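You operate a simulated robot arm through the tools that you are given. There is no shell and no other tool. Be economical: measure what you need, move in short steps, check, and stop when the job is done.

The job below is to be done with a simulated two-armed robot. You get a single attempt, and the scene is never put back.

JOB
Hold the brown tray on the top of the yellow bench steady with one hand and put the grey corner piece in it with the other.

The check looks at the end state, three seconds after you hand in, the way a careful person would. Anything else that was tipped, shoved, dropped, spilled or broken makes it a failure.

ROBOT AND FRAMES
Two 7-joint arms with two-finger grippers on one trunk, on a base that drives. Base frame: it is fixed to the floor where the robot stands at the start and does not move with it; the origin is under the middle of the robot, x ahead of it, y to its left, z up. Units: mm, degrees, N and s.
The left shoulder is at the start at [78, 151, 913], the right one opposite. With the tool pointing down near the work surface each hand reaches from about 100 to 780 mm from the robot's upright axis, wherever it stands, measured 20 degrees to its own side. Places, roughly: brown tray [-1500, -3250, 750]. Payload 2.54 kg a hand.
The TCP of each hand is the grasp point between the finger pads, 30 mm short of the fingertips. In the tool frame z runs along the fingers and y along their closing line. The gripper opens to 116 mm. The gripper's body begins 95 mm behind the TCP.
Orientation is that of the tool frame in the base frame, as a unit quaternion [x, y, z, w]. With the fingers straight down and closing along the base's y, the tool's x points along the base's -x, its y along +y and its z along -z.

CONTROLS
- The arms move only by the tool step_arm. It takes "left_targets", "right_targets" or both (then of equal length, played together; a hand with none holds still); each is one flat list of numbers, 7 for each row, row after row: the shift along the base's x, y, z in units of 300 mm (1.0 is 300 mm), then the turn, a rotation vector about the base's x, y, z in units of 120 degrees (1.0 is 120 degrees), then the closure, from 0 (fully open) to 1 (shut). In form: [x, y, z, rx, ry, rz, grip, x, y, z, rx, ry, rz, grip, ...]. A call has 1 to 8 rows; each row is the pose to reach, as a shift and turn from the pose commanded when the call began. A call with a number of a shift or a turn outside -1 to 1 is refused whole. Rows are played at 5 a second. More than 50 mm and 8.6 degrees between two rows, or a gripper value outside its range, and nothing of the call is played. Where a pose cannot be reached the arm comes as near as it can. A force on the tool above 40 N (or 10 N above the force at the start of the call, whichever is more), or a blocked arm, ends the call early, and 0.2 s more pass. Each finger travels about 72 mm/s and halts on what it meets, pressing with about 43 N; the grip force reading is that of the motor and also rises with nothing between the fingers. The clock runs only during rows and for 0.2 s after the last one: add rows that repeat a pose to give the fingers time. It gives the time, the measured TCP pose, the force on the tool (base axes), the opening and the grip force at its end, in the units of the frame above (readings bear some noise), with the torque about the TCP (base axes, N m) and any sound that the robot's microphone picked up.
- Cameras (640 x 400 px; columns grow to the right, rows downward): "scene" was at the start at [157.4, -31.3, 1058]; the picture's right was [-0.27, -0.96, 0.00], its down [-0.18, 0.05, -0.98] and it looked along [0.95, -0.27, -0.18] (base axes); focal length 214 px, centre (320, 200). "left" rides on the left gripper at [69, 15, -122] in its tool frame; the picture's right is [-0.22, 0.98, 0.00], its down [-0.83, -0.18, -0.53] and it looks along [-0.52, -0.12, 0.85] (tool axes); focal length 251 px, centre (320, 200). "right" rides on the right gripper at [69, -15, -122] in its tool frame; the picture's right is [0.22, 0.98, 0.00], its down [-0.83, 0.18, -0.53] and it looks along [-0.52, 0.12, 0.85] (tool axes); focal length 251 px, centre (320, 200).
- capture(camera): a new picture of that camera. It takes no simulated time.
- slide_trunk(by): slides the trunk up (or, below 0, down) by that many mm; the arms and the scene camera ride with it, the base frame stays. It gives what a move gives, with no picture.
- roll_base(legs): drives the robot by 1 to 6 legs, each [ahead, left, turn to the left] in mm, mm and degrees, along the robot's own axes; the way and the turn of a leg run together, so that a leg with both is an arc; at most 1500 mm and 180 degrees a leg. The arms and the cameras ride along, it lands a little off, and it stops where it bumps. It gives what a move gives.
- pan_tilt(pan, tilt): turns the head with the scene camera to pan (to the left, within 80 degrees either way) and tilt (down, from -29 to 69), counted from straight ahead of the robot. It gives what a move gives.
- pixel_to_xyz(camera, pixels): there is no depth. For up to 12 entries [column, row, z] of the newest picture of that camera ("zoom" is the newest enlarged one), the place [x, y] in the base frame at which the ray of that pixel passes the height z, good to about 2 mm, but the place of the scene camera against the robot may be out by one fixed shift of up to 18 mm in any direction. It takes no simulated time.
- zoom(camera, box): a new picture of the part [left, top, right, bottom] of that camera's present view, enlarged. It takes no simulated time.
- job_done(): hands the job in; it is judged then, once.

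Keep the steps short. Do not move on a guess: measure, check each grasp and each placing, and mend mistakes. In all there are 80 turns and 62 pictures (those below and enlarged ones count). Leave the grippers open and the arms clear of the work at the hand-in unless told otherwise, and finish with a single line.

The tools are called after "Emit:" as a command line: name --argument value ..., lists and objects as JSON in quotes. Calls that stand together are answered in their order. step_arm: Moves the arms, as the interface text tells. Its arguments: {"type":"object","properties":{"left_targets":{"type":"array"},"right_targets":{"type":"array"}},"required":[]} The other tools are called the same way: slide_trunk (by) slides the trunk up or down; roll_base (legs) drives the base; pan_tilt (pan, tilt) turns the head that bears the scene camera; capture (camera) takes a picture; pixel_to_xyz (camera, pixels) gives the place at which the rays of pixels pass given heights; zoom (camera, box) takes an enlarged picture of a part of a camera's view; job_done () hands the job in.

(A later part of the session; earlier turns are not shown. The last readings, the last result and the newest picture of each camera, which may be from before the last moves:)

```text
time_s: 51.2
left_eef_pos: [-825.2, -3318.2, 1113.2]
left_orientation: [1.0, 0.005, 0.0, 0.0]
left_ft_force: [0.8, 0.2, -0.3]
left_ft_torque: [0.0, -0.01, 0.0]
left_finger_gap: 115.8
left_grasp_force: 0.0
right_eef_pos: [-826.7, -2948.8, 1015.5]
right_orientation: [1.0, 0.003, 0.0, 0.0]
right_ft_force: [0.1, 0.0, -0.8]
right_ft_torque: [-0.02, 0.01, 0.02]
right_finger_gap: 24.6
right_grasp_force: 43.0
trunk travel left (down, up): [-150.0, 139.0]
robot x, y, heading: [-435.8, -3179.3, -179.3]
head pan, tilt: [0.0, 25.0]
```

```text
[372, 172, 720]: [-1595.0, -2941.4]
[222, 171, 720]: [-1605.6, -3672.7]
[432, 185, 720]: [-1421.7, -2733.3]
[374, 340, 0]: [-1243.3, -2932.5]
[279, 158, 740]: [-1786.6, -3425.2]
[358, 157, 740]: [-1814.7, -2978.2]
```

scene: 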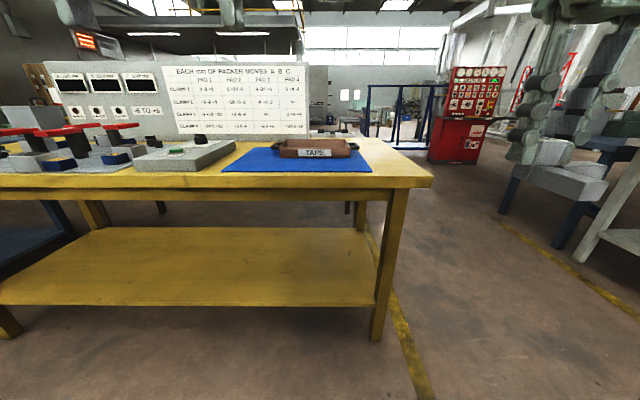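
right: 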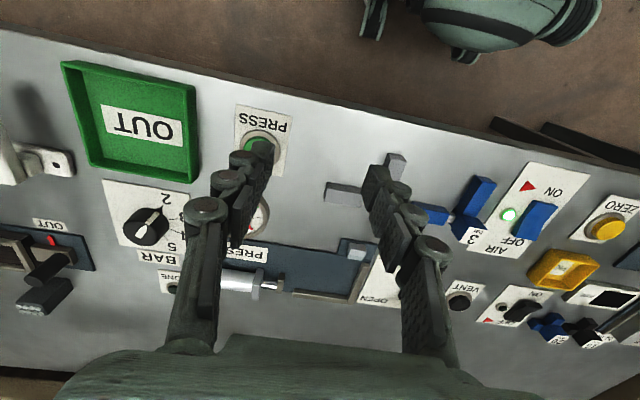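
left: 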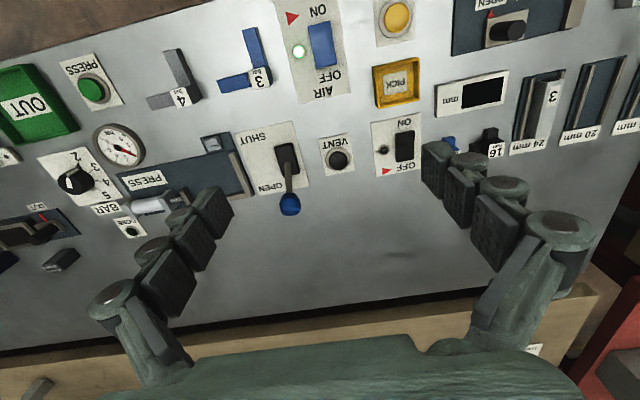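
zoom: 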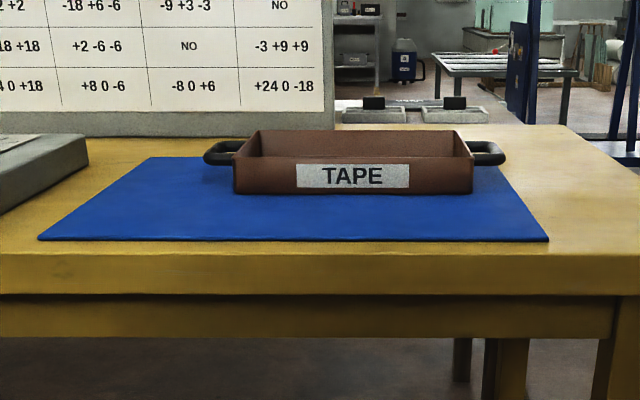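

Tray has black handles on both y ends: ideal to hold with the left hand. Drive ahead 400 mm toward the bench, then look down with the left hand camera.

Emit:
roll_base --legs '[[400, 0, 0]]'

Emit:
pan_tilt --pan 0 --tilt 35

Emit:
capture --camera "scene"

Emit:
capture --camera "left"

Emit:
capture --camera "right"

```text
time_s: 53.7
left_eef_pos: [-1220.9, -3323.7, 1111.8]
left_orientation: [1.0, 0.006, 0.0, 0.0]
left_ft_force: [-0.1, 0.2, 0.3]
left_ft_torque: [0.0, -0.03, 0.02]
left_finger_gap: 116.1
left_grasp_force: 0.1
right_eef_pos: [-1225.8, -2951.7, 1016.1]
right_orientation: [1.0, 0.005, 0.0, 0.0]
right_ft_force: [-0.5, -0.5, -0.1]
right_ft_torque: [0.0, 0.03, -0.04]
right_finger_gap: 24.5
right_grasp_force: 43.0
trunk travel left (down, up): [-150.0, 139.0]
robot x, y, heading: [-833.6, -3180.3, -179.6]
head pan, tilt: [0.0, 25.0]
```

```text
time_s: 54.4
left_eef_pos: [-1220.8, -3323.8, 1111.7]
left_orientation: [1.0, 0.006, 0.0, 0.0]
left_ft_force: [0.3, -0.6, 1.2]
left_ft_torque: [-0.03, 0.0, 0.02]
left_finger_gap: 116.0
left_grasp_force: 0.1
right_eef_pos: [-1225.6, -2952.5, 1016.2]
right_orientation: [1.0, 0.004, 0.001, 0.0]
right_ft_force: [-0.2, -0.4, -1.0]
right_ft_torque: [-0.04, 0.0, 0.02]
right_finger_gap: 24.4
right_grasp_force: 43.0
trunk travel left (down, up): [-150.0, 139.0]
robot x, y, heading: [-834.1, -3185.2, -179.6]
head pan, tilt: [0.0, 35.0]
```

```text
28 pictures are left
```

scene: 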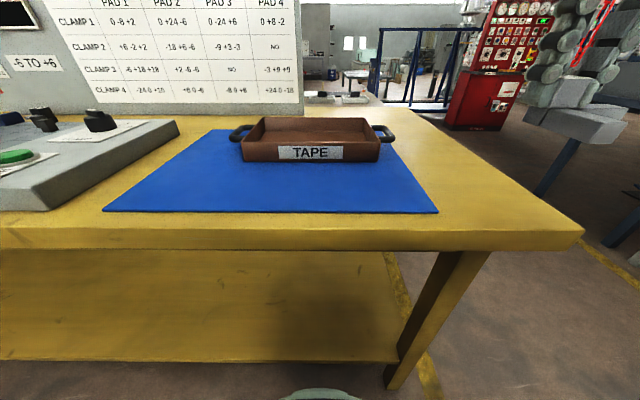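

```text
27 pictures are left
```

left: 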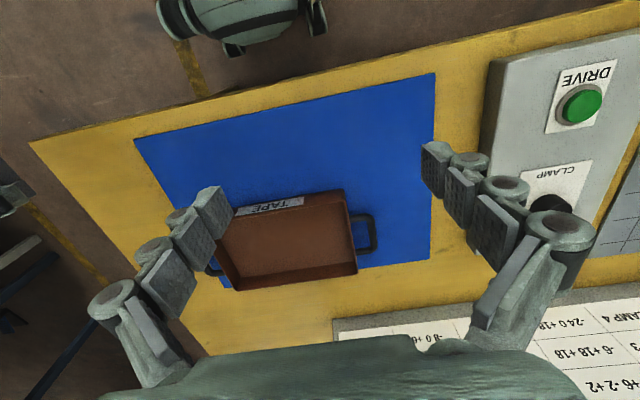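

```text
26 pictures are left
```

right: 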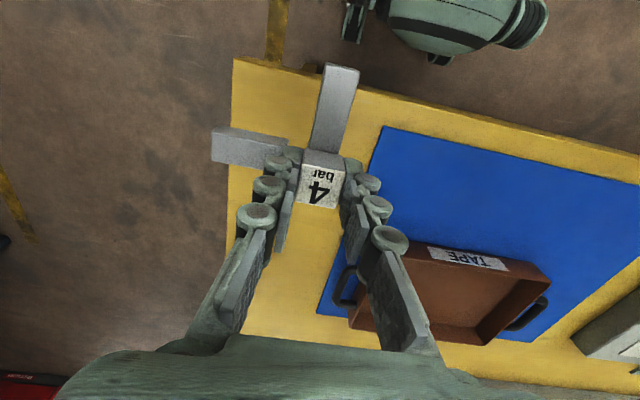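

Triangulate with both hand cameras: mat near corner (left 134,140 / right 383,127), label centre (left 269,207 / right 467,259), left handle's outer edge.

Emit:
pixel_to_xyz --camera "left" --pixels '[[134, 140, 740], [134, 140, 800], [269, 207, 740], [269, 207, 800], [345, 189, 740], [345, 189, 800], [357, 271, 740], [357, 271, 800], [376, 232, 740], [376, 232, 800], [435, 73, 740], [435, 73, 800]]'

Emit:
pixel_to_xyz --camera "right" --pixels '[[383, 127, 740], [383, 127, 800], [467, 259, 740], [467, 259, 800], [549, 281, 740], [549, 281, 800]]'

Emit:
zoom --camera "left" --box '[190, 160, 430, 310]'

```text
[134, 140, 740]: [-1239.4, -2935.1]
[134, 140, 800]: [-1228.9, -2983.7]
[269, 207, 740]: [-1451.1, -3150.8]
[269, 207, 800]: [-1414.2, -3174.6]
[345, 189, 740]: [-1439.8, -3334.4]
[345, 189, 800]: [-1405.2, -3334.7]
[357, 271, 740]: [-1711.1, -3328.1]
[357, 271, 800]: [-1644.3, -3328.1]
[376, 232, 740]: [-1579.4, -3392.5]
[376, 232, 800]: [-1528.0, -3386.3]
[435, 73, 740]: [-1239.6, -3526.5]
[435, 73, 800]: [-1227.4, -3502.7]
```

```text
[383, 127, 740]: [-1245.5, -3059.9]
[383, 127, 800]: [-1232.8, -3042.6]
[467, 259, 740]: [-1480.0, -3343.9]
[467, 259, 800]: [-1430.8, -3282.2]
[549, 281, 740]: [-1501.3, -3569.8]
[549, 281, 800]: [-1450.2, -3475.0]
```

```text
2.67 times, centred on (310, 235) of left
```

zoom: 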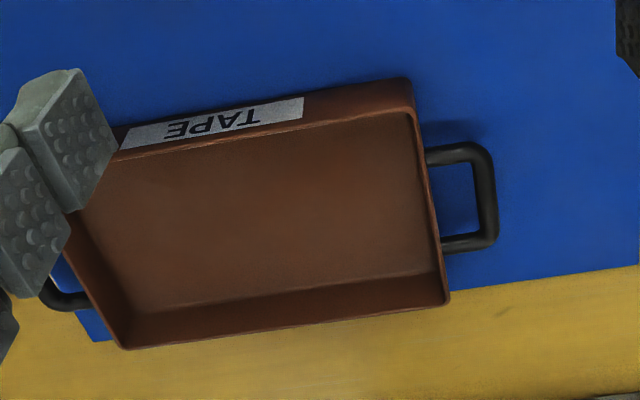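

Bench top is z≈854, label on the tray's near wall at ≈(−1368,−3204,875). Get rim and handle positions at likely heights.

Emit:
pixel_to_xyz --camera "zoom" --pixels '[[413, 112, 895], [448, 302, 895], [122, 348, 895], [410, 78, 856], [487, 150, 885], [487, 245, 885], [435, 250, 885], [430, 155, 885], [105, 160, 895], [487, 195, 875], [437, 285, 856], [300, 230, 858]]'

Emit:
zoom --camera "scene" --box '[220, 105, 410, 175]'

Emit:
zoom --camera "right" --box '[320, 220, 580, 370]'

```text
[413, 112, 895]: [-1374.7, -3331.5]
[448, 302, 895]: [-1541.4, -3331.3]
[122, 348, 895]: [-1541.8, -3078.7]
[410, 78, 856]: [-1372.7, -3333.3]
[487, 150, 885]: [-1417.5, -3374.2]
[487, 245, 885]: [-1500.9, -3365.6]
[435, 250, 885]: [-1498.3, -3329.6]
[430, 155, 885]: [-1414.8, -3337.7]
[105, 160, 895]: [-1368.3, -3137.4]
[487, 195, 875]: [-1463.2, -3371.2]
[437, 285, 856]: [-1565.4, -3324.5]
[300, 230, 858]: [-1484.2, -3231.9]
```

```text
3.37 times, centred on (315, 140) of scene
```

zoom: 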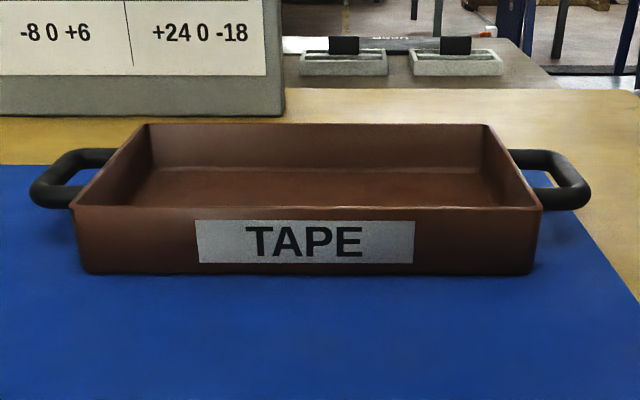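

```text
2.46 times, centred on (450, 295) of right
```

zoom: 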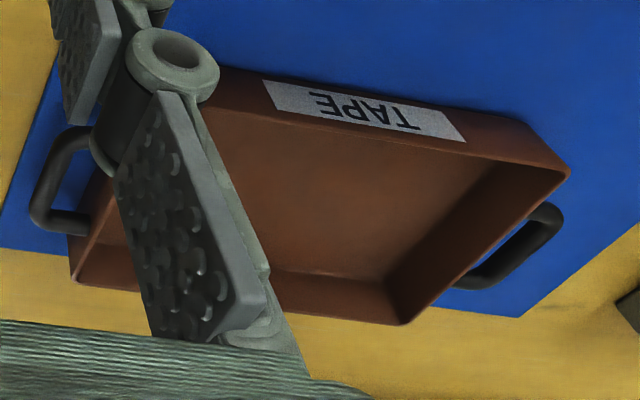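

Tray rim ≈z 895, outer x −1374…−1541, y −3332…−3078; left handle bar runs along x at y≈−3370, z≈885. To suit both arms I'll strafe the base left ~65 mm, then bring the left hand above the handle (z≈960), and turn the piece later.

Emit:
roll_base --legs '[[30, 65, 0]]'

Emit:
step_arm --left_targets '[-0.13, 0, -0.05, 0, 0, 0, 0.2, -0.26, 0, -0.1, 0, 0, 0, 0.4, -0.39, 0.03, -0.15, 0, 0, 0, 0.57, -0.5, 0.05, -0.25, 0, 0, 0, 0.57, -0.6, 0.07, -0.35, 0, 0, 0, 0.57, -0.7, 0.07, -0.43, 0, 0, 0, 0.57, -0.7, 0.07, -0.43, 0, 0, 0, 0.57]'

Emit:
capture --camera "left"

```text
time_s: 55.7
left_eef_pos: [-1251.1, -3389.0, 1111.9]
left_orientation: [1.0, 0.004, 0.0, 0.0]
left_ft_force: [-0.1, 0.2, -0.2]
left_ft_torque: [0.0, -0.02, 0.02]
left_finger_gap: 115.7
left_grasp_force: 0.0
right_eef_pos: [-1255.6, -3017.0, 1015.3]
right_orientation: [1.0, 0.004, -0.001, 0.0]
right_ft_force: [0.2, 0.6, -0.6]
right_ft_torque: [0.01, -0.01, -0.03]
right_finger_gap: 24.8
right_grasp_force: 42.9
trunk travel left (down, up): [-150.0, 139.0]
robot x, y, heading: [-862.6, -3245.7, -179.5]
head pan, tilt: [0.0, 35.0]
```

```text
time_s: 57.3
left_eef_pos: [-1460.8, -3368.6, 984.9]
left_orientation: [1.0, 0.004, 0.0, 0.0]
left_ft_force: [0.0, 0.7, 0.0]
left_ft_torque: [0.02, 0.02, 0.01]
left_finger_gap: 49.8
left_grasp_force: 0.0
right_eef_pos: [-1254.4, -3016.9, 1015.5]
right_orientation: [1.0, 0.004, 0.0, 0.0]
right_ft_force: [-1.2, 0.1, -0.5]
right_ft_torque: [0.01, 0.01, 0.0]
right_finger_gap: 24.7
right_grasp_force: 43.1
trunk travel left (down, up): [-150.0, 139.0]
robot x, y, heading: [-859.8, -3244.7, -179.4]
head pan, tilt: [0.0, 35.0]
```

```text
22 pictures are left
```

left: 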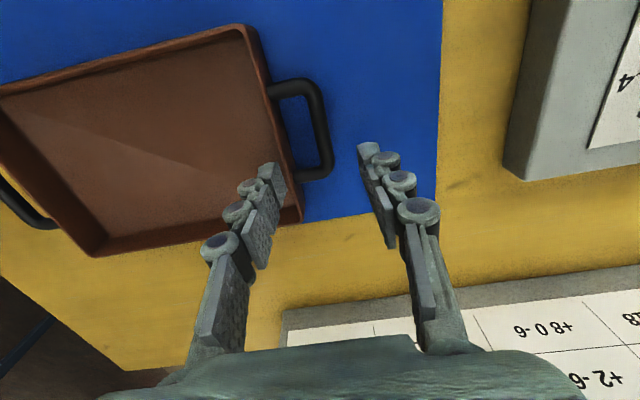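

Left hand is in place over the handle at 985. Zoom on the handle for exact position.

Emit:
zoom --camera "left" --box '[240, 60, 400, 210]'

Emit:
pixel_to_xyz --camera "left" --pixels '[[319, 90, 870], [319, 90, 890], [326, 165, 870], [326, 165, 890], [249, 28, 895], [300, 218, 895], [320, 130, 880]]'

```text
2.67 times, centred on (320, 135) of left
```

zoom: 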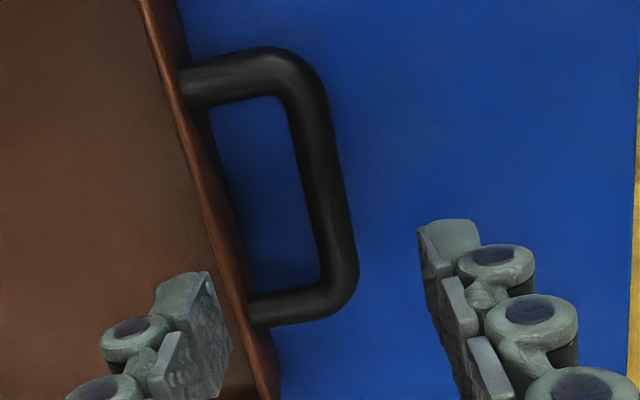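

```text
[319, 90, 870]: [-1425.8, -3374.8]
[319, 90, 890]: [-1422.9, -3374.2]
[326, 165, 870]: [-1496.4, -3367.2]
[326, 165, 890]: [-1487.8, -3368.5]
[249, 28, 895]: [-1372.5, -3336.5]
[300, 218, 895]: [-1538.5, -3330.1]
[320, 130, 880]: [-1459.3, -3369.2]
```

Handle bar centre ≈(−1459,−3371), ~11 mm thick, loop ~30 mm deep. Narrow the gap to 32 mm and descend to TCP z≈905 first.

Emit:
step_arm --left_targets '[0, -0.008, 0, 0, 0, 0, 0.72, 0, -0.008, -0.09, 0, 0, 0, 0.72, 0, -0.008, -0.18, 0, 0, 0, 0.72, 0, -0.008, -0.25, 0, 0, 0, 0.72, 0, -0.008, -0.263, 0, 0, 0, 0.72]'

Emit:
zoom --camera "left" --box '[220, 30, 420, 180]'

```text
time_s: 58.5
left_eef_pos: [-1459.6, -3368.2, 904.4]
left_orientation: [1.0, 0.004, 0.0, 0.0]
left_ft_force: [-0.2, -0.6, 0.0]
left_ft_torque: [-0.03, 0.03, 0.0]
left_finger_gap: 32.6
left_grasp_force: 0.1
right_eef_pos: [-1254.9, -3017.9, 1016.7]
right_orientation: [1.0, 0.004, 0.0, 0.0]
right_ft_force: [0.6, 0.3, -1.2]
right_ft_torque: [-0.02, 0.02, -0.01]
right_finger_gap: 24.8
right_grasp_force: 42.9
trunk travel left (down, up): [-150.0, 139.0]
robot x, y, heading: [-863.6, -3245.1, -179.5]
head pan, tilt: [0.0, 35.0]
```

```text
2.67 times, centred on (320, 105) of left
```

zoom: 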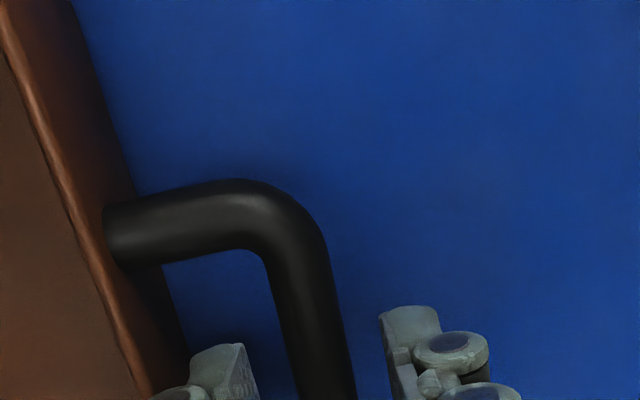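

Bar sits between the fingers. Lower 11 mm more and close gently.

Emit:
step_arm --left_targets '[0, -0.005, -0.02, 0, 0, 0, 0.72, 0, -0.005, -0.037, 0, 0, 0, 0.72, 0, -0.005, -0.037, 0, 0, 0, 0.78, 0, -0.005, -0.037, 0, 0, 0, 0.83, 0, -0.005, -0.037, 0, 0, 0, 0.88, 0, -0.005, -0.037, 0, 0, 0, 0.95, 0, -0.005, -0.037, 0, 0, 0, 1, 0, -0.005, -0.037, 0, 0, 0, 1]'

Emit:
capture --camera "left"

```text
time_s: 60.3
left_eef_pos: [-1460.5, -3371.5, 894.1]
left_orientation: [1.0, 0.004, 0.0, 0.0]
left_ft_force: [1.2, 0.7, 0.7]
left_ft_torque: [0.03, 0.07, -0.28]
left_finger_gap: 12.4
left_grasp_force: 39.1
right_eef_pos: [-1254.3, -3016.1, 1015.5]
right_orientation: [1.0, 0.003, 0.0, 0.0]
right_ft_force: [0.1, -0.1, -0.4]
right_ft_torque: [0.0, 0.03, 0.01]
right_finger_gap: 24.5
right_grasp_force: 42.6
trunk travel left (down, up): [-150.0, 139.0]
robot x, y, heading: [-864.9, -3248.4, -179.5]
head pan, tilt: [0.0, 35.0]
```

```text
19 pictures are left
```

left: 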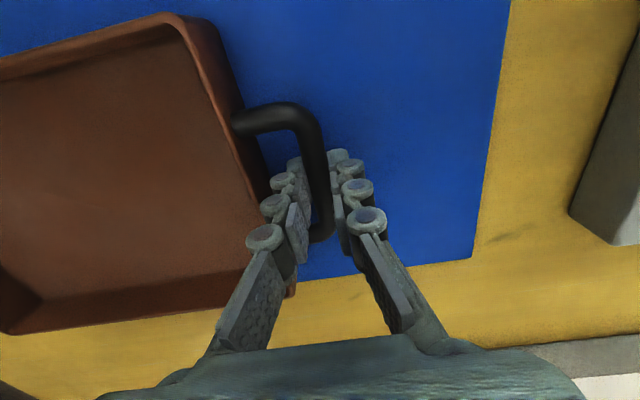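

Handle firmly held (12.4 mm, 39 N), tray unmoved. Now turn the right hand −90° about z in place, so that the piece's arms will point to −y and +x and the head can sit on the tray's +y side, away from the left hand.

Emit:
step_arm --right_targets '[0, 0, 0, 0, 0, -0.03, 1, 0, 0, 0, 0, 0, -0.08, 1, 0, 0, 0, 0, 0, -0.135, 1, 0, 0, 0, 0, 0, -0.19, 1, 0, 0, 0, 0, 0, -0.245, 1, 0, 0, 0, 0, 0, -0.3, 1, 0, 0, 0, 0, 0, -0.35, 1, 0, 0, 0, 0, 0, -0.375, 1]'

Emit:
step_arm --right_targets '[0, 0, 0, 0, 0, -0.03, 1, 0, 0, 0, 0, 0, -0.08, 1, 0, 0, 0, 0, 0, -0.135, 1, 0, 0, 0, 0, 0, -0.19, 1, 0, 0, 0, 0, 0, -0.245, 1, 0, 0, 0, 0, 0, -0.3, 1, 0, 0, 0, 0, 0, -0.35, 1, 0, 0, 0, 0, 0, -0.375, 1]'

Emit:
capture --camera "right"

```text
time_s: 62.1
left_eef_pos: [-1460.3, -3372.1, 893.5]
left_orientation: [1.0, 0.005, 0.0, 0.001]
left_ft_force: [0.8, -1.1, 0.1]
left_ft_torque: [0.04, -0.02, -0.24]
left_finger_gap: 12.2
left_grasp_force: 39.5
right_eef_pos: [-1254.0, -3016.2, 1015.2]
right_orientation: [0.925, -0.38, 0.0, 0.0]
right_ft_force: [0.4, -0.3, -0.8]
right_ft_torque: [-0.03, -0.01, 0.02]
right_finger_gap: 24.7
right_grasp_force: 43.2
trunk travel left (down, up): [-150.0, 139.0]
robot x, y, heading: [-863.0, -3248.1, -179.7]
head pan, tilt: [0.0, 35.0]
```

```text
time_s: 63.9
left_eef_pos: [-1460.2, -3371.6, 893.4]
left_orientation: [1.0, 0.005, 0.0, 0.0]
left_ft_force: [0.6, -0.5, -0.3]
left_ft_torque: [-0.04, 0.02, -0.29]
left_finger_gap: 12.5
left_grasp_force: 39.4
right_eef_pos: [-1254.6, -3018.3, 1016.0]
right_orientation: [0.709, -0.705, 0.0, -0.001]
right_ft_force: [1.1, -0.7, -1.2]
right_ft_torque: [0.01, 0.04, 0.0]
right_finger_gap: 24.6
right_grasp_force: 43.1
trunk travel left (down, up): [-150.0, 139.0]
robot x, y, heading: [-863.3, -3246.3, -179.6]
head pan, tilt: [0.0, 35.0]
```

```text
18 pictures are left
```

right: 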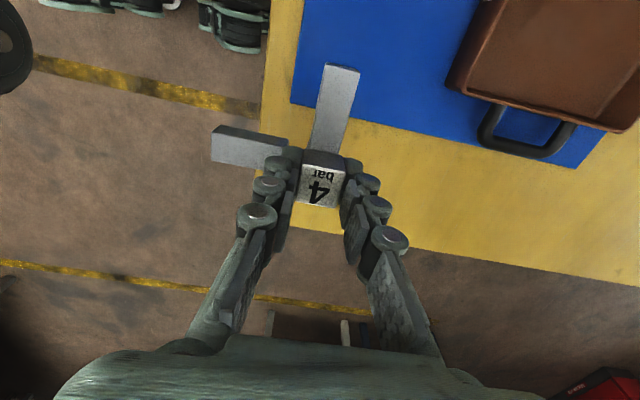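

Turned cleanly, piece unmoved in grip. Move slowly over the tray to (−1475,−3125,1000).

Emit:
step_arm --right_targets '[-0.03, -0.015, 0, 0, 0, 0, 1, -0.09, -0.045, 0, 0, 0, 0, 1, -0.16, -0.08, 0, 0, 0, 0, 1, -0.23, -0.11, 0, 0, 0, 0, 1, -0.3, -0.145, 0, 0, 0, 0, 1, -0.36, -0.175, 0, 0, 0, 0, 1, -0.4, -0.195, 0, 0, 0, 0, 1]'

Emit:
step_arm --right_targets '[-0.03, -0.015, 0, 0, 0, 0, 1, -0.09, -0.045, -0.01, 0, 0, 0, 1, -0.16, -0.08, -0.02, 0, 0, 0, 1, -0.22, -0.11, -0.03, 0, 0, 0, 1, -0.28, -0.135, -0.04, 0, 0, 0, 1, -0.32, -0.155, -0.05, 0, 0, 0, 1, -0.335, -0.162, -0.05, 0, 0, 0, 1]'

Emit:
capture --camera "scene"

Emit:
capture --camera "right"

```text
time_s: 65.5
left_eef_pos: [-1461.2, -3370.7, 893.9]
left_orientation: [1.0, 0.005, 0.001, 0.001]
left_ft_force: [0.6, -1.0, 0.1]
left_ft_torque: [-0.05, -0.07, -0.07]
left_finger_gap: 12.1
left_grasp_force: 39.3
right_eef_pos: [-1373.9, -3077.0, 1016.1]
right_orientation: [0.709, -0.705, 0.001, 0.001]
right_ft_force: [-0.9, 0.0, -1.5]
right_ft_torque: [0.04, 0.02, -0.04]
right_finger_gap: 24.5
right_grasp_force: 42.9
trunk travel left (down, up): [-150.0, 139.0]
robot x, y, heading: [-864.9, -3244.3, -179.9]
head pan, tilt: [0.0, 35.0]
```

```text
time_s: 67.1
left_eef_pos: [-1459.4, -3370.2, 893.0]
left_orientation: [1.0, 0.006, -0.001, 0.0]
left_ft_force: [-1.0, -0.9, -0.4]
left_ft_torque: [-0.03, -0.1, -0.07]
left_finger_gap: 12.2
left_grasp_force: 38.9
right_eef_pos: [-1423.8, -3076.6, 979.6]
right_orientation: [0.71, -0.705, 0.001, 0.001]
right_ft_force: [0.2, 0.7, -1.1]
right_ft_torque: [0.03, 0.02, 0.0]
right_finger_gap: 24.8
right_grasp_force: 43.6
right hand out of reach, approached as far as the arm can: row 2, 3, 4, 5, 6, 7
trunk travel left (down, up): [-150.0, 139.0]
robot x, y, heading: [-862.4, -3248.7, -179.4]
head pan, tilt: [0.0, 35.0]
```

```text
17 pictures are left
```

scene: 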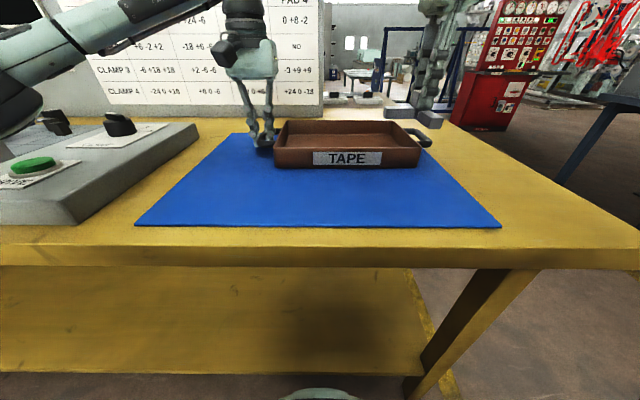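

```text
16 pictures are left
```

right: 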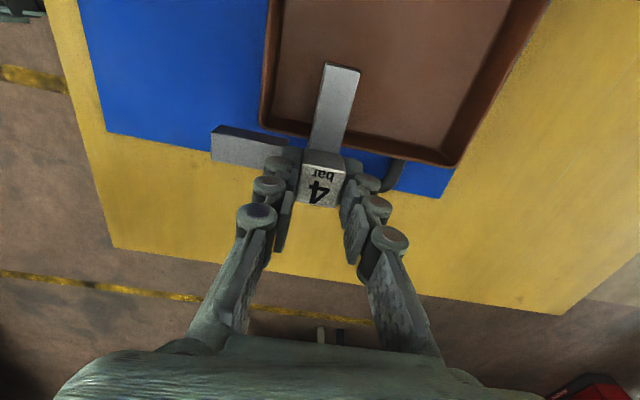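

The arm stopped short at (−1424,−3077): with the −90° turn the right arm cannot reach inward. The piece is still safe. I'll draw back and turn the hand back +90°, since the unturned pose reaches further inward.

Emit:
step_arm --right_targets '[0.03, 0.02, 0.02, 0, 0, 0, 1, 0.1, 0.05, 0.04, 0, 0, 0.03, 1, 0.17, 0.08, 0.05, 0, 0, 0.08, 1, 0.24, 0.11, 0.06, 0, 0, 0.135, 1, 0.3, 0.14, 0.07, 0, 0, 0.19, 1, 0.34, 0.16, 0.07, 0, 0, 0.245, 1, 0.36, 0.17, 0.07, 0, 0, 0.3, 1, 0.36, 0.17, 0.07, 0, 0, 0.35, 1]'

Emit:
step_arm --right_targets '[0, 0, 0, 0, 0, 0.05, 1, 0, 0, 0, 0, 0, 0.105, 1, 0, 0, 0, 0, 0, 0.16, 1, 0, 0, 0, 0, 0, 0.215, 1, 0, 0, 0, 0, 0, 0.27, 1, 0, 0, 0, 0, 0, 0.325, 1, 0, 0, 0, 0, 0, 0.37, 1, 0, 0, 0, 0, 0, 0.4, 1]'

```text
time_s: 68.9
left_eef_pos: [-1459.9, -3371.7, 893.9]
left_orientation: [1.0, 0.005, 0.001, 0.0]
left_ft_force: [0.7, 0.3, -0.2]
left_ft_torque: [-0.01, 0.04, 0.0]
left_finger_gap: 11.9
left_grasp_force: 39.1
right_eef_pos: [-1315.0, -3024.2, 999.7]
right_orientation: [0.915, -0.402, 0.0, 0.0]
right_ft_force: [0.5, -0.2, -1.1]
right_ft_torque: [-0.05, 0.03, 0.01]
right_finger_gap: 24.7
right_grasp_force: 42.9
trunk travel left (down, up): [-150.0, 139.0]
robot x, y, heading: [-867.1, -3247.5, -179.6]
head pan, tilt: [0.0, 35.0]
```

```text
time_s: 70.7
left_eef_pos: [-1461.2, -3371.7, 893.6]
left_orientation: [1.0, 0.004, 0.0, 0.0]
left_ft_force: [0.4, -0.3, 0.3]
left_ft_torque: [-0.06, 0.02, -0.06]
left_finger_gap: 12.3
left_grasp_force: 39.0
right_eef_pos: [-1315.4, -3025.1, 999.8]
right_orientation: [1.0, 0.005, -0.001, 0.0]
right_ft_force: [-0.7, 0.7, -0.7]
right_ft_torque: [-0.01, 0.0, 0.0]
right_finger_gap: 24.7
right_grasp_force: 42.9
trunk travel left (down, up): [-150.0, 139.0]
robot x, y, heading: [-862.1, -3250.2, -179.2]
head pan, tilt: [0.0, 35.0]
```

Back at yaw 0. Try moving to (−1457,−3168,985), slowly.

Emit:
step_arm --right_targets '[-0.03, -0.03, 0, 0, 0, 0, 1, -0.09, -0.09, 0, 0, 0, 0, 1, -0.16, -0.16, -0.01, 0, 0, 0, 1, -0.23, -0.23, -0.02, 0, 0, 0, 1, -0.3, -0.3, -0.03, 0, 0, 0, 1, -0.37, -0.37, -0.04, 0, 0, 0, 1, -0.43, -0.43, -0.05, 0, 0, 0, 1, -0.473, -0.477, -0.05, 0, 0, 0, 1]'

```text
time_s: 72.5
left_eef_pos: [-1460.4, -3370.7, 893.1]
left_orientation: [1.0, 0.006, 0.0, 0.0]
left_ft_force: [-0.6, -1.2, 0.7]
left_ft_torque: [-0.03, -0.09, 0.0]
left_finger_gap: 12.2
left_grasp_force: 39.5
right_eef_pos: [-1404.3, -3100.4, 971.3]
right_orientation: [1.0, 0.003, 0.0, 0.0]
right_ft_force: [-0.4, -0.1, -1.3]
right_ft_torque: [-0.03, -0.02, -0.01]
right_finger_gap: 24.7
right_grasp_force: 43.0
right hand out of reach, approached as far as the arm can: row 5, 6, 7, 8
trunk travel left (down, up): [-150.0, 139.0]
robot x, y, heading: [-866.6, -3250.6, -179.4]
head pan, tilt: [0.0, 35.0]
```

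Still short at (−1404,−3100). The left arm reached a mirrored spot after coming in from high up (z≈1110), so the arm's posture may matter. I'll try the right hand the same way: up to z≈1110 and back a little, then over.

Emit:
step_arm --right_targets '[0.03, 0.01, 0.05, 0, 0, 0, 1, 0.07, 0.03, 0.12, 0, 0, 0, 1, 0.12, 0.05, 0.2, 0, 0, 0, 1, 0.17, 0.07, 0.28, 0, 0, 0, 1, 0.22, 0.09, 0.36, 0, 0, 0, 1, 0.25, 0.1, 0.42, 0, 0, 0, 1, 0.26, 0.1, 0.46, 0, 0, 0, 1]'

Emit:
step_arm --right_targets '[-0.03, -0.03, 0, 0, 0, 0, 1, -0.1, -0.08, 0, 0, 0, 0, 1, -0.17, -0.13, 0, 0, 0, 0, 1, -0.24, -0.18, 0, 0, 0, 0, 1, -0.31, -0.23, 0, 0, 0, 0, 1, -0.37, -0.27, 0, 0, 0, 0, 1, -0.41, -0.31, 0, 0, 0, 0, 1, -0.436, -0.327, 0, 0, 0, 0, 1]'

```text
time_s: 74.1
left_eef_pos: [-1460.5, -3370.5, 893.5]
left_orientation: [1.0, 0.004, 0.0, 0.0]
left_ft_force: [0.4, -0.8, -0.5]
left_ft_torque: [0.07, 0.09, -0.02]
left_finger_gap: 12.4
left_grasp_force: 39.2
right_eef_pos: [-1319.6, -3065.3, 1098.7]
right_orientation: [1.0, 0.003, -0.001, 0.001]
right_ft_force: [-0.2, -0.2, -0.5]
right_ft_torque: [-0.03, -0.03, -0.01]
right_finger_gap: 24.5
right_grasp_force: 42.9
right hand out of reach, approached as far as the arm can: row 6, 7
trunk travel left (down, up): [-150.0, 139.0]
robot x, y, heading: [-863.9, -3247.8, -179.5]
head pan, tilt: [0.0, 35.0]
```

```text
time_s: 75.9
left_eef_pos: [-1460.9, -3371.1, 893.3]
left_orientation: [1.0, 0.006, 0.0, 0.0]
left_ft_force: [-1.2, -1.2, 0.4]
left_ft_torque: [0.03, -0.08, 0.01]
left_finger_gap: 12.1
left_grasp_force: 38.5
right_eef_pos: [-1374.7, -3080.8, 1041.5]
right_orientation: [1.0, 0.004, -0.001, 0.001]
right_ft_force: [0.4, -0.3, -0.2]
right_ft_torque: [0.01, -0.03, 0.01]
right_finger_gap: 24.5
right_grasp_force: 43.1
right hand out of reach, approached as far as the arm can: row 1, 2, 3, 4, 5, 6, 7, 8
trunk travel left (down, up): [-150.0, 139.0]
robot x, y, heading: [-866.2, -3249.4, -179.3]
head pan, tilt: [0.0, 35.0]
```

The right arm's reach is limited by height (the lower below the shoulder, the farther). Raising the trunk and shifting the base left will fix it, but the left hand must release first. Open the left hand to 32 mm and raise it straight up; pull the right hand in a little.

Emit:
step_arm --left_targets '[0, 0, 0, 0, 0, 0, 0.85, 0, 0, 0, 0, 0, 0, 0.72, 0, 0, 0, 0, 0, 0, 0.72, 0, 0, 0.05, 0, 0, 0, 0.72, 0, 0, 0.15, 0, 0, 0, 0.72, 0, 0, 0.26, 0, 0, 0, 0.72, 0, 0, 0.36, 0, 0, 0, 0.72, 0, 0, 0.36, 0, 0, 0, 0.72]' --right_targets '[0, 0, 0, 0, 0, 0, 1, 0.02, 0, 0, 0, 0, 0, 1, 0.05, 0, 0, 0, 0, 0, 1, 0.08, 0, 0, 0, 0, 0, 1, 0.12, 0, 0, 0, 0, 0, 1, 0.15, 0, 0, 0, 0, 0, 1, 0.17, 0, 0, 0, 0, 0, 1, 0.18, 0, 0, 0, 0, 0, 1]'

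Emit:
roll_base --legs '[[0, 70, 0]]'

Emit:
slide_trunk --by 110

Emit:
capture --camera "scene"

```text
time_s: 77.7
left_eef_pos: [-1461.2, -3371.2, 1000.8]
left_orientation: [1.0, 0.004, 0.0, 0.0]
left_ft_force: [0.0, -0.2, -0.3]
left_ft_torque: [0.01, 0.01, 0.03]
left_finger_gap: 32.4
left_grasp_force: 0.1
right_eef_pos: [-1319.3, -3082.0, 1041.9]
right_orientation: [1.0, 0.003, 0.0, 0.001]
right_ft_force: [-0.4, -0.4, -0.6]
right_ft_torque: [-0.01, -0.01, -0.02]
right_finger_gap: 25.0
right_grasp_force: 43.1
trunk travel left (down, up): [-150.0, 139.0]
robot x, y, heading: [-861.9, -3247.2, -179.5]
head pan, tilt: [0.0, 35.0]
```

```text
time_s: 79.0
left_eef_pos: [-1459.9, -3440.9, 1001.1]
left_orientation: [1.0, 0.004, 0.0, 0.0]
left_ft_force: [0.1, -0.2, -0.8]
left_ft_torque: [0.01, -0.03, -0.02]
left_finger_gap: 32.6
left_grasp_force: 0.0
right_eef_pos: [-1318.5, -3151.3, 1041.8]
right_orientation: [1.0, 0.004, -0.001, 0.0]
right_ft_force: [-0.2, 0.4, -0.9]
right_ft_torque: [-0.01, 0.03, -0.03]
right_finger_gap: 24.7
right_grasp_force: 43.1
trunk travel left (down, up): [-150.0, 139.0]
robot x, y, heading: [-858.9, -3314.2, -179.4]
head pan, tilt: [0.0, 35.0]
```

```text
time_s: 80.5
left_eef_pos: [-1460.9, -3441.4, 1110.3]
left_orientation: [1.0, 0.004, 0.0, 0.0]
left_ft_force: [-0.7, 0.2, 0.4]
left_ft_torque: [0.01, 0.04, 0.0]
left_finger_gap: 32.5
left_grasp_force: 0.0
right_eef_pos: [-1319.3, -3152.1, 1151.5]
right_orientation: [1.0, 0.003, 0.0, 0.001]
right_ft_force: [0.0, -0.7, -1.6]
right_ft_torque: [0.0, 0.01, 0.04]
right_finger_gap: 24.9
right_grasp_force: 43.0
trunk travel left (down, up): [-260.0, 29.0]
robot x, y, heading: [-863.7, -3316.0, -179.6]
head pan, tilt: [0.0, 35.0]
```

```text
15 pictures are left
```

scene: 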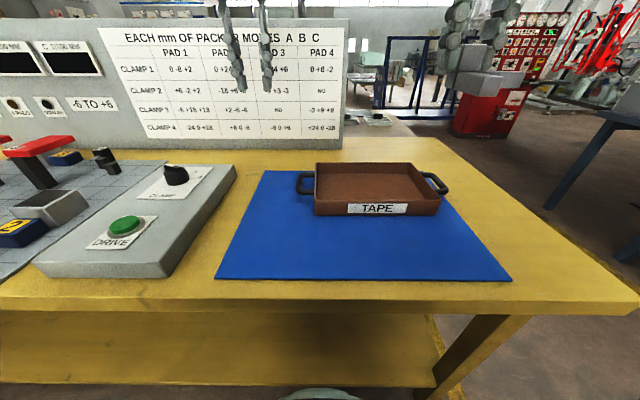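

Tray unmoved. Test the right hand's reach now: toward (−1457,−3168,985).

Emit:
step_arm --right_targets '[-0.02, 0, -0.03, 0, 0, 0, 1, -0.06, -0.01, -0.1, 0, 0, 0, 1, -0.12, -0.02, -0.19, 0, 0, 0, 1, -0.19, -0.03, -0.28, 0, 0, 0, 1, -0.27, -0.035, -0.37, 0, 0, 0, 1, -0.35, -0.04, -0.45, 0, 0, 0, 1, -0.42, -0.05, -0.52, 0, 0, 0, 1, -0.46, -0.053, -0.553, 0, 0, 0, 1]'

```text
time_s: 82.3
left_eef_pos: [-1461.5, -3441.5, 1110.2]
left_orientation: [1.0, 0.005, 0.0, -0.001]
left_ft_force: [-0.3, 1.1, -0.3]
left_ft_torque: [-0.03, 0.0, 0.0]
left_finger_gap: 32.6
left_grasp_force: 0.1
right_eef_pos: [-1455.8, -3167.2, 983.7]
right_orientation: [1.0, 0.003, -0.001, 0.001]
right_ft_force: [1.0, 0.3, -1.3]
right_ft_torque: [-0.03, 0.01, 0.0]
right_finger_gap: 24.9
right_grasp_force: 43.1
trunk travel left (down, up): [-260.0, 29.0]
robot x, y, heading: [-865.2, -3315.2, -179.3]
head pan, tilt: [0.0, 35.0]
```

Reached. Now bring the left hand back over the handle and down to z≈905.

Emit:
step_arm --left_targets '[0.003, 0.12, -0.05, 0, 0, 0, 0.72, 0.003, 0.233, -0.1, 0, 0, 0, 0.72, 0.003, 0.233, -0.25, 0, 0, 0, 0.72, 0.003, 0.233, -0.4, 0, 0, 0, 0.72, 0.003, 0.233, -0.5, 0, 0, 0, 0.72, 0.003, 0.233, -0.5, 0, 0, 0, 0.72]'

Emit:
capture --camera "left"

```text
time_s: 83.7
left_eef_pos: [-1458.3, -3372.3, 960.0]
left_orientation: [1.0, 0.006, -0.001, 0.0]
left_ft_force: [0.2, -0.8, -0.5]
left_ft_torque: [-0.02, 0.02, -0.01]
left_finger_gap: 32.5
left_grasp_force: 0.1
right_eef_pos: [-1455.2, -3167.5, 984.9]
right_orientation: [1.0, 0.003, -0.001, 0.001]
right_ft_force: [-0.3, -0.1, -1.2]
right_ft_torque: [0.03, 0.01, 0.02]
right_finger_gap: 24.6
right_grasp_force: 42.8
trunk travel left (down, up): [-260.0, 29.0]
robot x, y, heading: [-860.9, -3313.3, -179.4]
head pan, tilt: [0.0, 35.0]
```

```text
14 pictures are left
```

left: 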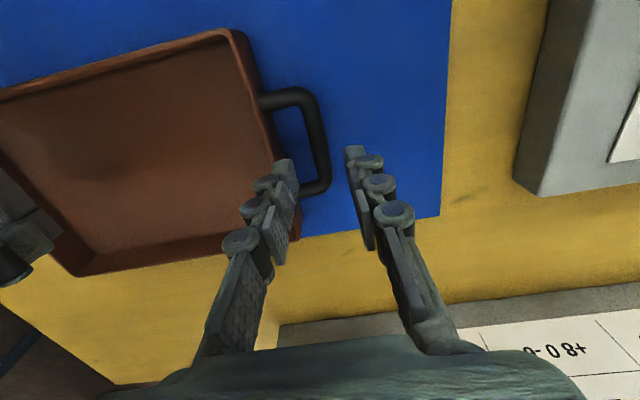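

Emit:
pixel_to_xyz --camera "left" --pixels '[[317, 130, 882], [320, 165, 882], [240, 30, 895], [78, 277, 895]]'

Emit:
step_arm --left_targets '[0, 0, -0.06, 0, 0, 0, 0.72, 0, 0, -0.13, 0, 0, 0, 0.72, 0, 0, -0.183, 0, 0, 0, 0.72]'

Emit:
zoom --camera "left" --box '[220, 30, 420, 180]'

```text
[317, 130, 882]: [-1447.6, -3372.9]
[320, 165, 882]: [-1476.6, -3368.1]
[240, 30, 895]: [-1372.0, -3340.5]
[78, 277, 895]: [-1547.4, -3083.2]
```

```text
time_s: 84.5
left_eef_pos: [-1459.5, -3370.8, 906.7]
left_orientation: [1.0, 0.004, 0.0, 0.0]
left_ft_force: [-0.3, 0.7, 0.6]
left_ft_torque: [0.0, 0.03, -0.01]
left_finger_gap: 32.7
left_grasp_force: 0.2
right_eef_pos: [-1454.4, -3168.2, 984.7]
right_orientation: [1.0, 0.003, -0.001, 0.001]
right_ft_force: [0.0, 0.8, -1.6]
right_ft_torque: [-0.03, -0.02, 0.01]
right_finger_gap: 24.4
right_grasp_force: 42.9
trunk travel left (down, up): [-260.0, 29.0]
robot x, y, heading: [-863.7, -3316.9, -179.4]
head pan, tilt: [0.0, 35.0]
```

```text
2.67 times, centred on (320, 105) of left
```

zoom: 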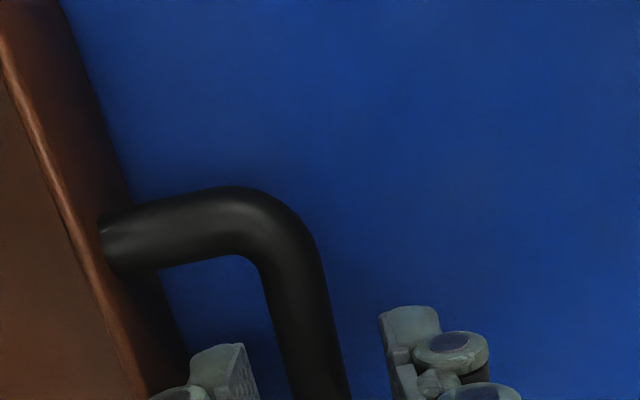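

Bar is centred between the fingers. Lower ~13 mm and grip.

Emit:
step_arm --left_targets '[0, 0, -0.02, 0, 0, 0, 0.72, 0, 0, -0.043, 0, 0, 0, 0.72, 0, 0, -0.043, 0, 0, 0, 0.78, 0, 0, -0.043, 0, 0, 0, 0.83, 0, 0, -0.043, 0, 0, 0, 0.88, 0, 0, -0.043, 0, 0, 0, 0.95, 0, 0, -0.043, 0, 0, 0, 1, 0, 0, -0.043, 0, 0, 0, 1]'

Emit:
capture --camera "right"

Emit:
zoom --camera "scene" --box '[270, 110, 470, 235]'

```text
time_s: 86.3
left_eef_pos: [-1459.3, -3370.4, 892.5]
left_orientation: [1.0, 0.004, 0.0, 0.0]
left_ft_force: [0.6, 0.1, 0.0]
left_ft_torque: [0.03, 0.09, 0.0]
left_finger_gap: 12.4
left_grasp_force: 38.6
right_eef_pos: [-1455.5, -3167.0, 984.8]
right_orientation: [1.0, 0.003, 0.001, 0.002]
right_ft_force: [0.3, -0.6, -1.8]
right_ft_torque: [-0.05, 0.01, 0.0]
right_finger_gap: 24.8
right_grasp_force: 43.1
trunk travel left (down, up): [-260.0, 29.0]
robot x, y, heading: [-864.2, -3320.2, -179.3]
head pan, tilt: [0.0, 35.0]
```

```text
12 pictures are left
```

right: 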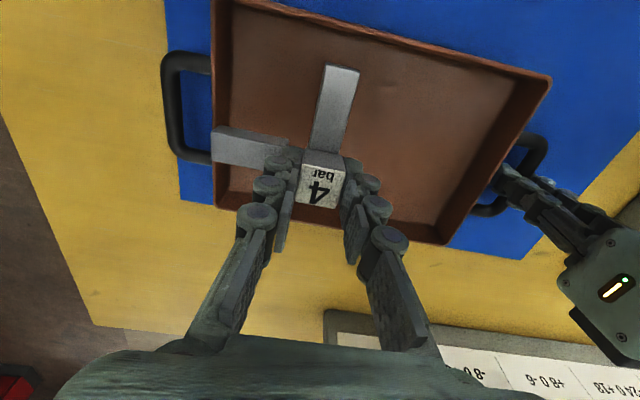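

```text
3.20 times, centred on (370, 172) of scene
```

zoom: 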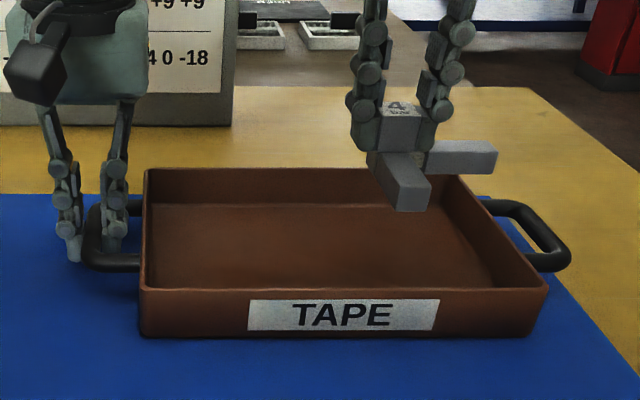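

Tray held. Right hand: move to (−1470,−3187), giving ≥25 mm to all walls, and descend to TCP z≈930.

Emit:
step_arm --right_targets '[-0.02, -0.03, 0, 0, 0, 0, 1, -0.048, -0.067, -0.01, 0, 0, 0, 1, -0.048, -0.067, -0.06, 0, 0, 0, 1, -0.048, -0.067, -0.12, 0, 0, 0, 1, -0.048, -0.067, -0.17, 0, 0, 0, 1, -0.048, -0.067, -0.183, 0, 0, 0, 1]'

Emit:
capture --camera "right"

Emit:
zoom --camera "scene" --box '[270, 110, 470, 235]'

```text
time_s: 87.7
left_eef_pos: [-1459.5, -3371.9, 893.0]
left_orientation: [1.0, 0.005, 0.0, 0.0]
left_ft_force: [0.0, 0.3, 0.0]
left_ft_torque: [-0.01, -0.05, 0.02]
left_finger_gap: 12.5
left_grasp_force: 39.0
right_eef_pos: [-1458.5, -3175.8, 929.1]
right_orientation: [1.0, 0.003, -0.001, 0.001]
right_ft_force: [0.3, 0.3, 0.3]
right_ft_torque: [-0.03, 0.04, -0.05]
right_finger_gap: 24.8
right_grasp_force: 42.7
right hand out of reach, approached as far as the arm can: row 1, 2, 3, 4, 5, 6
trunk travel left (down, up): [-260.0, 29.0]
robot x, y, heading: [-865.6, -3316.7, -179.5]
head pan, tilt: [0.0, 35.0]
```

```text
10 pictures are left
```

right: 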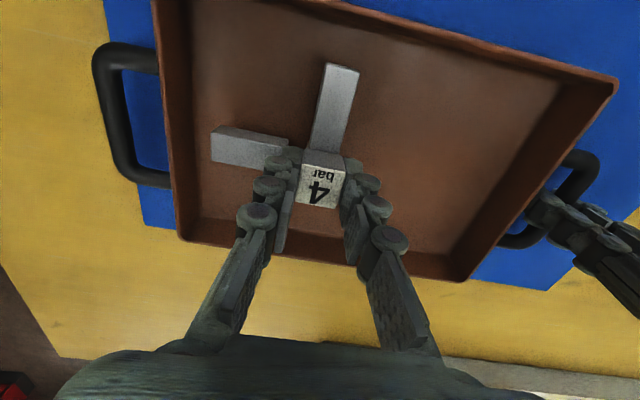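

```text
3.20 times, centred on (370, 172) of scene
```

zoom: 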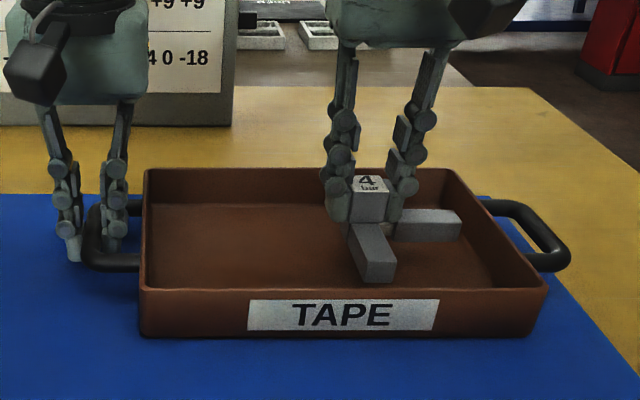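

At (−1458,−3176) the piece is well inside all walls. Lower slowly 15 mm, then feel for the floor.

Emit:
step_arm --right_targets '[0, 0, -0.015, 0, 0, 0, 1, 0, 0, -0.03, 0, 0, 0, 1, 0, 0, -0.04, 0, 0, 0, 1, 0, 0, -0.05, 0, 0, 0, 1]'

Emit:
step_arm --right_targets '[0, 0, -0.004, 0, 0, 0, 1, 0, 0, -0.008, 0, 0, 0, 1, 0, 0, -0.012, 0, 0, 0, 1]'

Emit:
zoom --camera "scene" --box '[320, 130, 450, 215]'

```text
time_s: 88.7
left_eef_pos: [-1460.8, -3370.6, 893.0]
left_orientation: [1.0, 0.005, 0.0, -0.001]
left_ft_force: [-0.5, -1.1, 1.0]
left_ft_torque: [0.02, -0.01, -0.02]
left_finger_gap: 12.5
left_grasp_force: 38.7
right_eef_pos: [-1459.2, -3175.4, 914.6]
right_orientation: [1.0, 0.004, 0.0, -0.001]
right_ft_force: [0.5, 0.5, -1.0]
right_ft_torque: [-0.01, -0.01, 0.0]
right_finger_gap: 24.6
right_grasp_force: 42.8
trunk travel left (down, up): [-260.0, 29.0]
robot x, y, heading: [-863.2, -3315.8, -179.5]
head pan, tilt: [0.0, 35.0]
```

```text
time_s: 89.5
left_eef_pos: [-1459.0, -3371.8, 892.8]
left_orientation: [1.0, 0.005, 0.001, 0.0]
left_ft_force: [0.0, -0.6, 0.2]
left_ft_torque: [-0.02, -0.01, 0.0]
left_finger_gap: 12.0
left_grasp_force: 38.7
right_eef_pos: [-1459.4, -3175.1, 910.7]
right_orientation: [1.0, 0.003, 0.0, 0.001]
right_ft_force: [-0.1, 0.4, -0.7]
right_ft_torque: [0.01, 0.03, 0.0]
right_finger_gap: 24.7
right_grasp_force: 42.7
trunk travel left (down, up): [-260.0, 29.0]
robot x, y, heading: [-863.0, -3317.0, -179.5]
head pan, tilt: [0.0, 35.0]
```

```text
4.71 times, centred on (385, 172) of scene
```

zoom: 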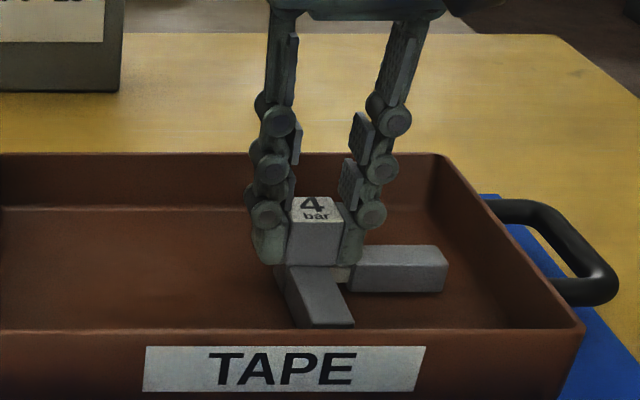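

Near the floor, no contact force yet. Continue in 1.5 mm rows.

Emit:
step_arm --right_targets '[0, 0, -0.005, 0, 0, 0, 1, 0, 0, -0.01, 0, 0, 0, 1, 0, 0, -0.015, 0, 0, 0, 1]'

```text
time_s: 90.3
left_eef_pos: [-1458.1, -3371.8, 893.0]
left_orientation: [1.0, 0.006, 0.0, 0.0]
left_ft_force: [-0.6, 0.2, -2.5]
left_ft_torque: [0.02, 0.16, 0.06]
left_finger_gap: 12.4
left_grasp_force: 38.8
right_eef_pos: [-1459.1, -3176.9, 908.5]
right_orientation: [1.0, 0.004, -0.002, 0.001]
right_ft_force: [0.0, 1.2, 11.1]
right_ft_torque: [0.06, -0.68, 0.08]
right_finger_gap: 25.0
right_grasp_force: 43.3
trunk travel left (down, up): [-260.0, 29.0]
robot x, y, heading: [-864.4, -3321.9, -179.5]
head pan, tilt: [0.0, 35.0]
```

Contact with the floor (11 N up). Ease 1 mm and open gently to ~45 mm, then rise straight up.

Emit:
step_arm --right_targets '[0, 0, 0.003, 0, 0, 0, 1, 0, 0, 0.003, 0, 0, 0, 0.78, 0, 0, 0.003, 0, 0, 0, 0.7, 0, 0, 0.003, 0, 0, 0, 0.62, 0, 0, 0.003, 0, 0, 0, 0.6, 0, 0, 0.02, 0, 0, 0, 0.6, 0, 0, 0.06, 0, 0, 0, 0.6, 0, 0, 0.12, 0, 0, 0, 0.6]'

Emit:
zoom --camera "scene" --box '[270, 110, 470, 235]'

```text
time_s: 92.1
left_eef_pos: [-1459.4, -3371.4, 893.6]
left_orientation: [1.0, 0.005, -0.001, 0.0]
left_ft_force: [0.1, -0.6, -0.1]
left_ft_torque: [0.09, 0.09, 0.0]
left_finger_gap: 12.0
left_grasp_force: 38.8
right_eef_pos: [-1458.9, -3175.2, 941.3]
right_orientation: [1.0, 0.004, -0.002, 0.002]
right_ft_force: [-0.6, -0.4, -0.4]
right_ft_torque: [-0.03, 0.02, 0.01]
right_finger_gap: 46.2
right_grasp_force: 0.1
trunk travel left (down, up): [-260.0, 29.0]
robot x, y, heading: [-862.4, -3316.5, -179.6]
head pan, tilt: [0.0, 35.0]
```

```text
3.20 times, centred on (370, 172) of scene
```

zoom: 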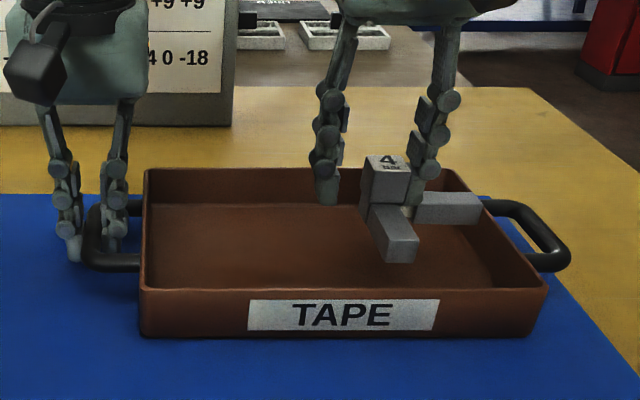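

The piece came up with the +y finger: that fingertip is caught in the slot between head and side arm. Lower it back onto the tray floor.

Emit:
step_arm --right_targets '[0, 0, -0.03, 0, 0, 0, 0.6, 0, 0, -0.06, 0, 0, 0, 0.6, 0, 0, -0.085, 0, 0, 0, 0.6, 0, 0, -0.098, 0, 0, 0, 0.6, 0, 0, -0.107, 0, 0, 0, 0.6]'

Emit:
zoom --camera "right" --box '[200, 60, 400, 210]'

```text
time_s: 93.3
left_eef_pos: [-1459.3, -3371.2, 893.9]
left_orientation: [1.0, 0.005, -0.001, -0.001]
left_ft_force: [-1.0, -1.4, -0.3]
left_ft_torque: [0.0, -0.05, 0.04]
left_finger_gap: 12.4
left_grasp_force: 38.9
right_eef_pos: [-1458.7, -3175.6, 909.7]
right_orientation: [1.0, 0.003, 0.0, 0.002]
right_ft_force: [0.2, -0.2, -1.7]
right_ft_torque: [-0.03, 0.03, 0.01]
right_finger_gap: 46.2
right_grasp_force: 0.0
trunk travel left (down, up): [-260.0, 29.0]
robot x, y, heading: [-862.7, -3315.4, -179.6]
head pan, tilt: [0.0, 35.0]
```

```text
2.67 times, centred on (300, 135) of right
```

zoom: 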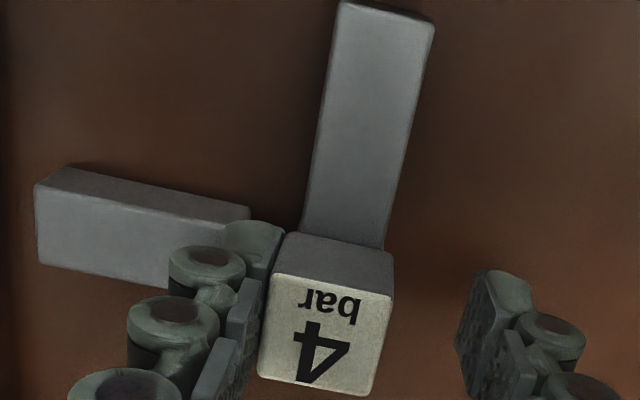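

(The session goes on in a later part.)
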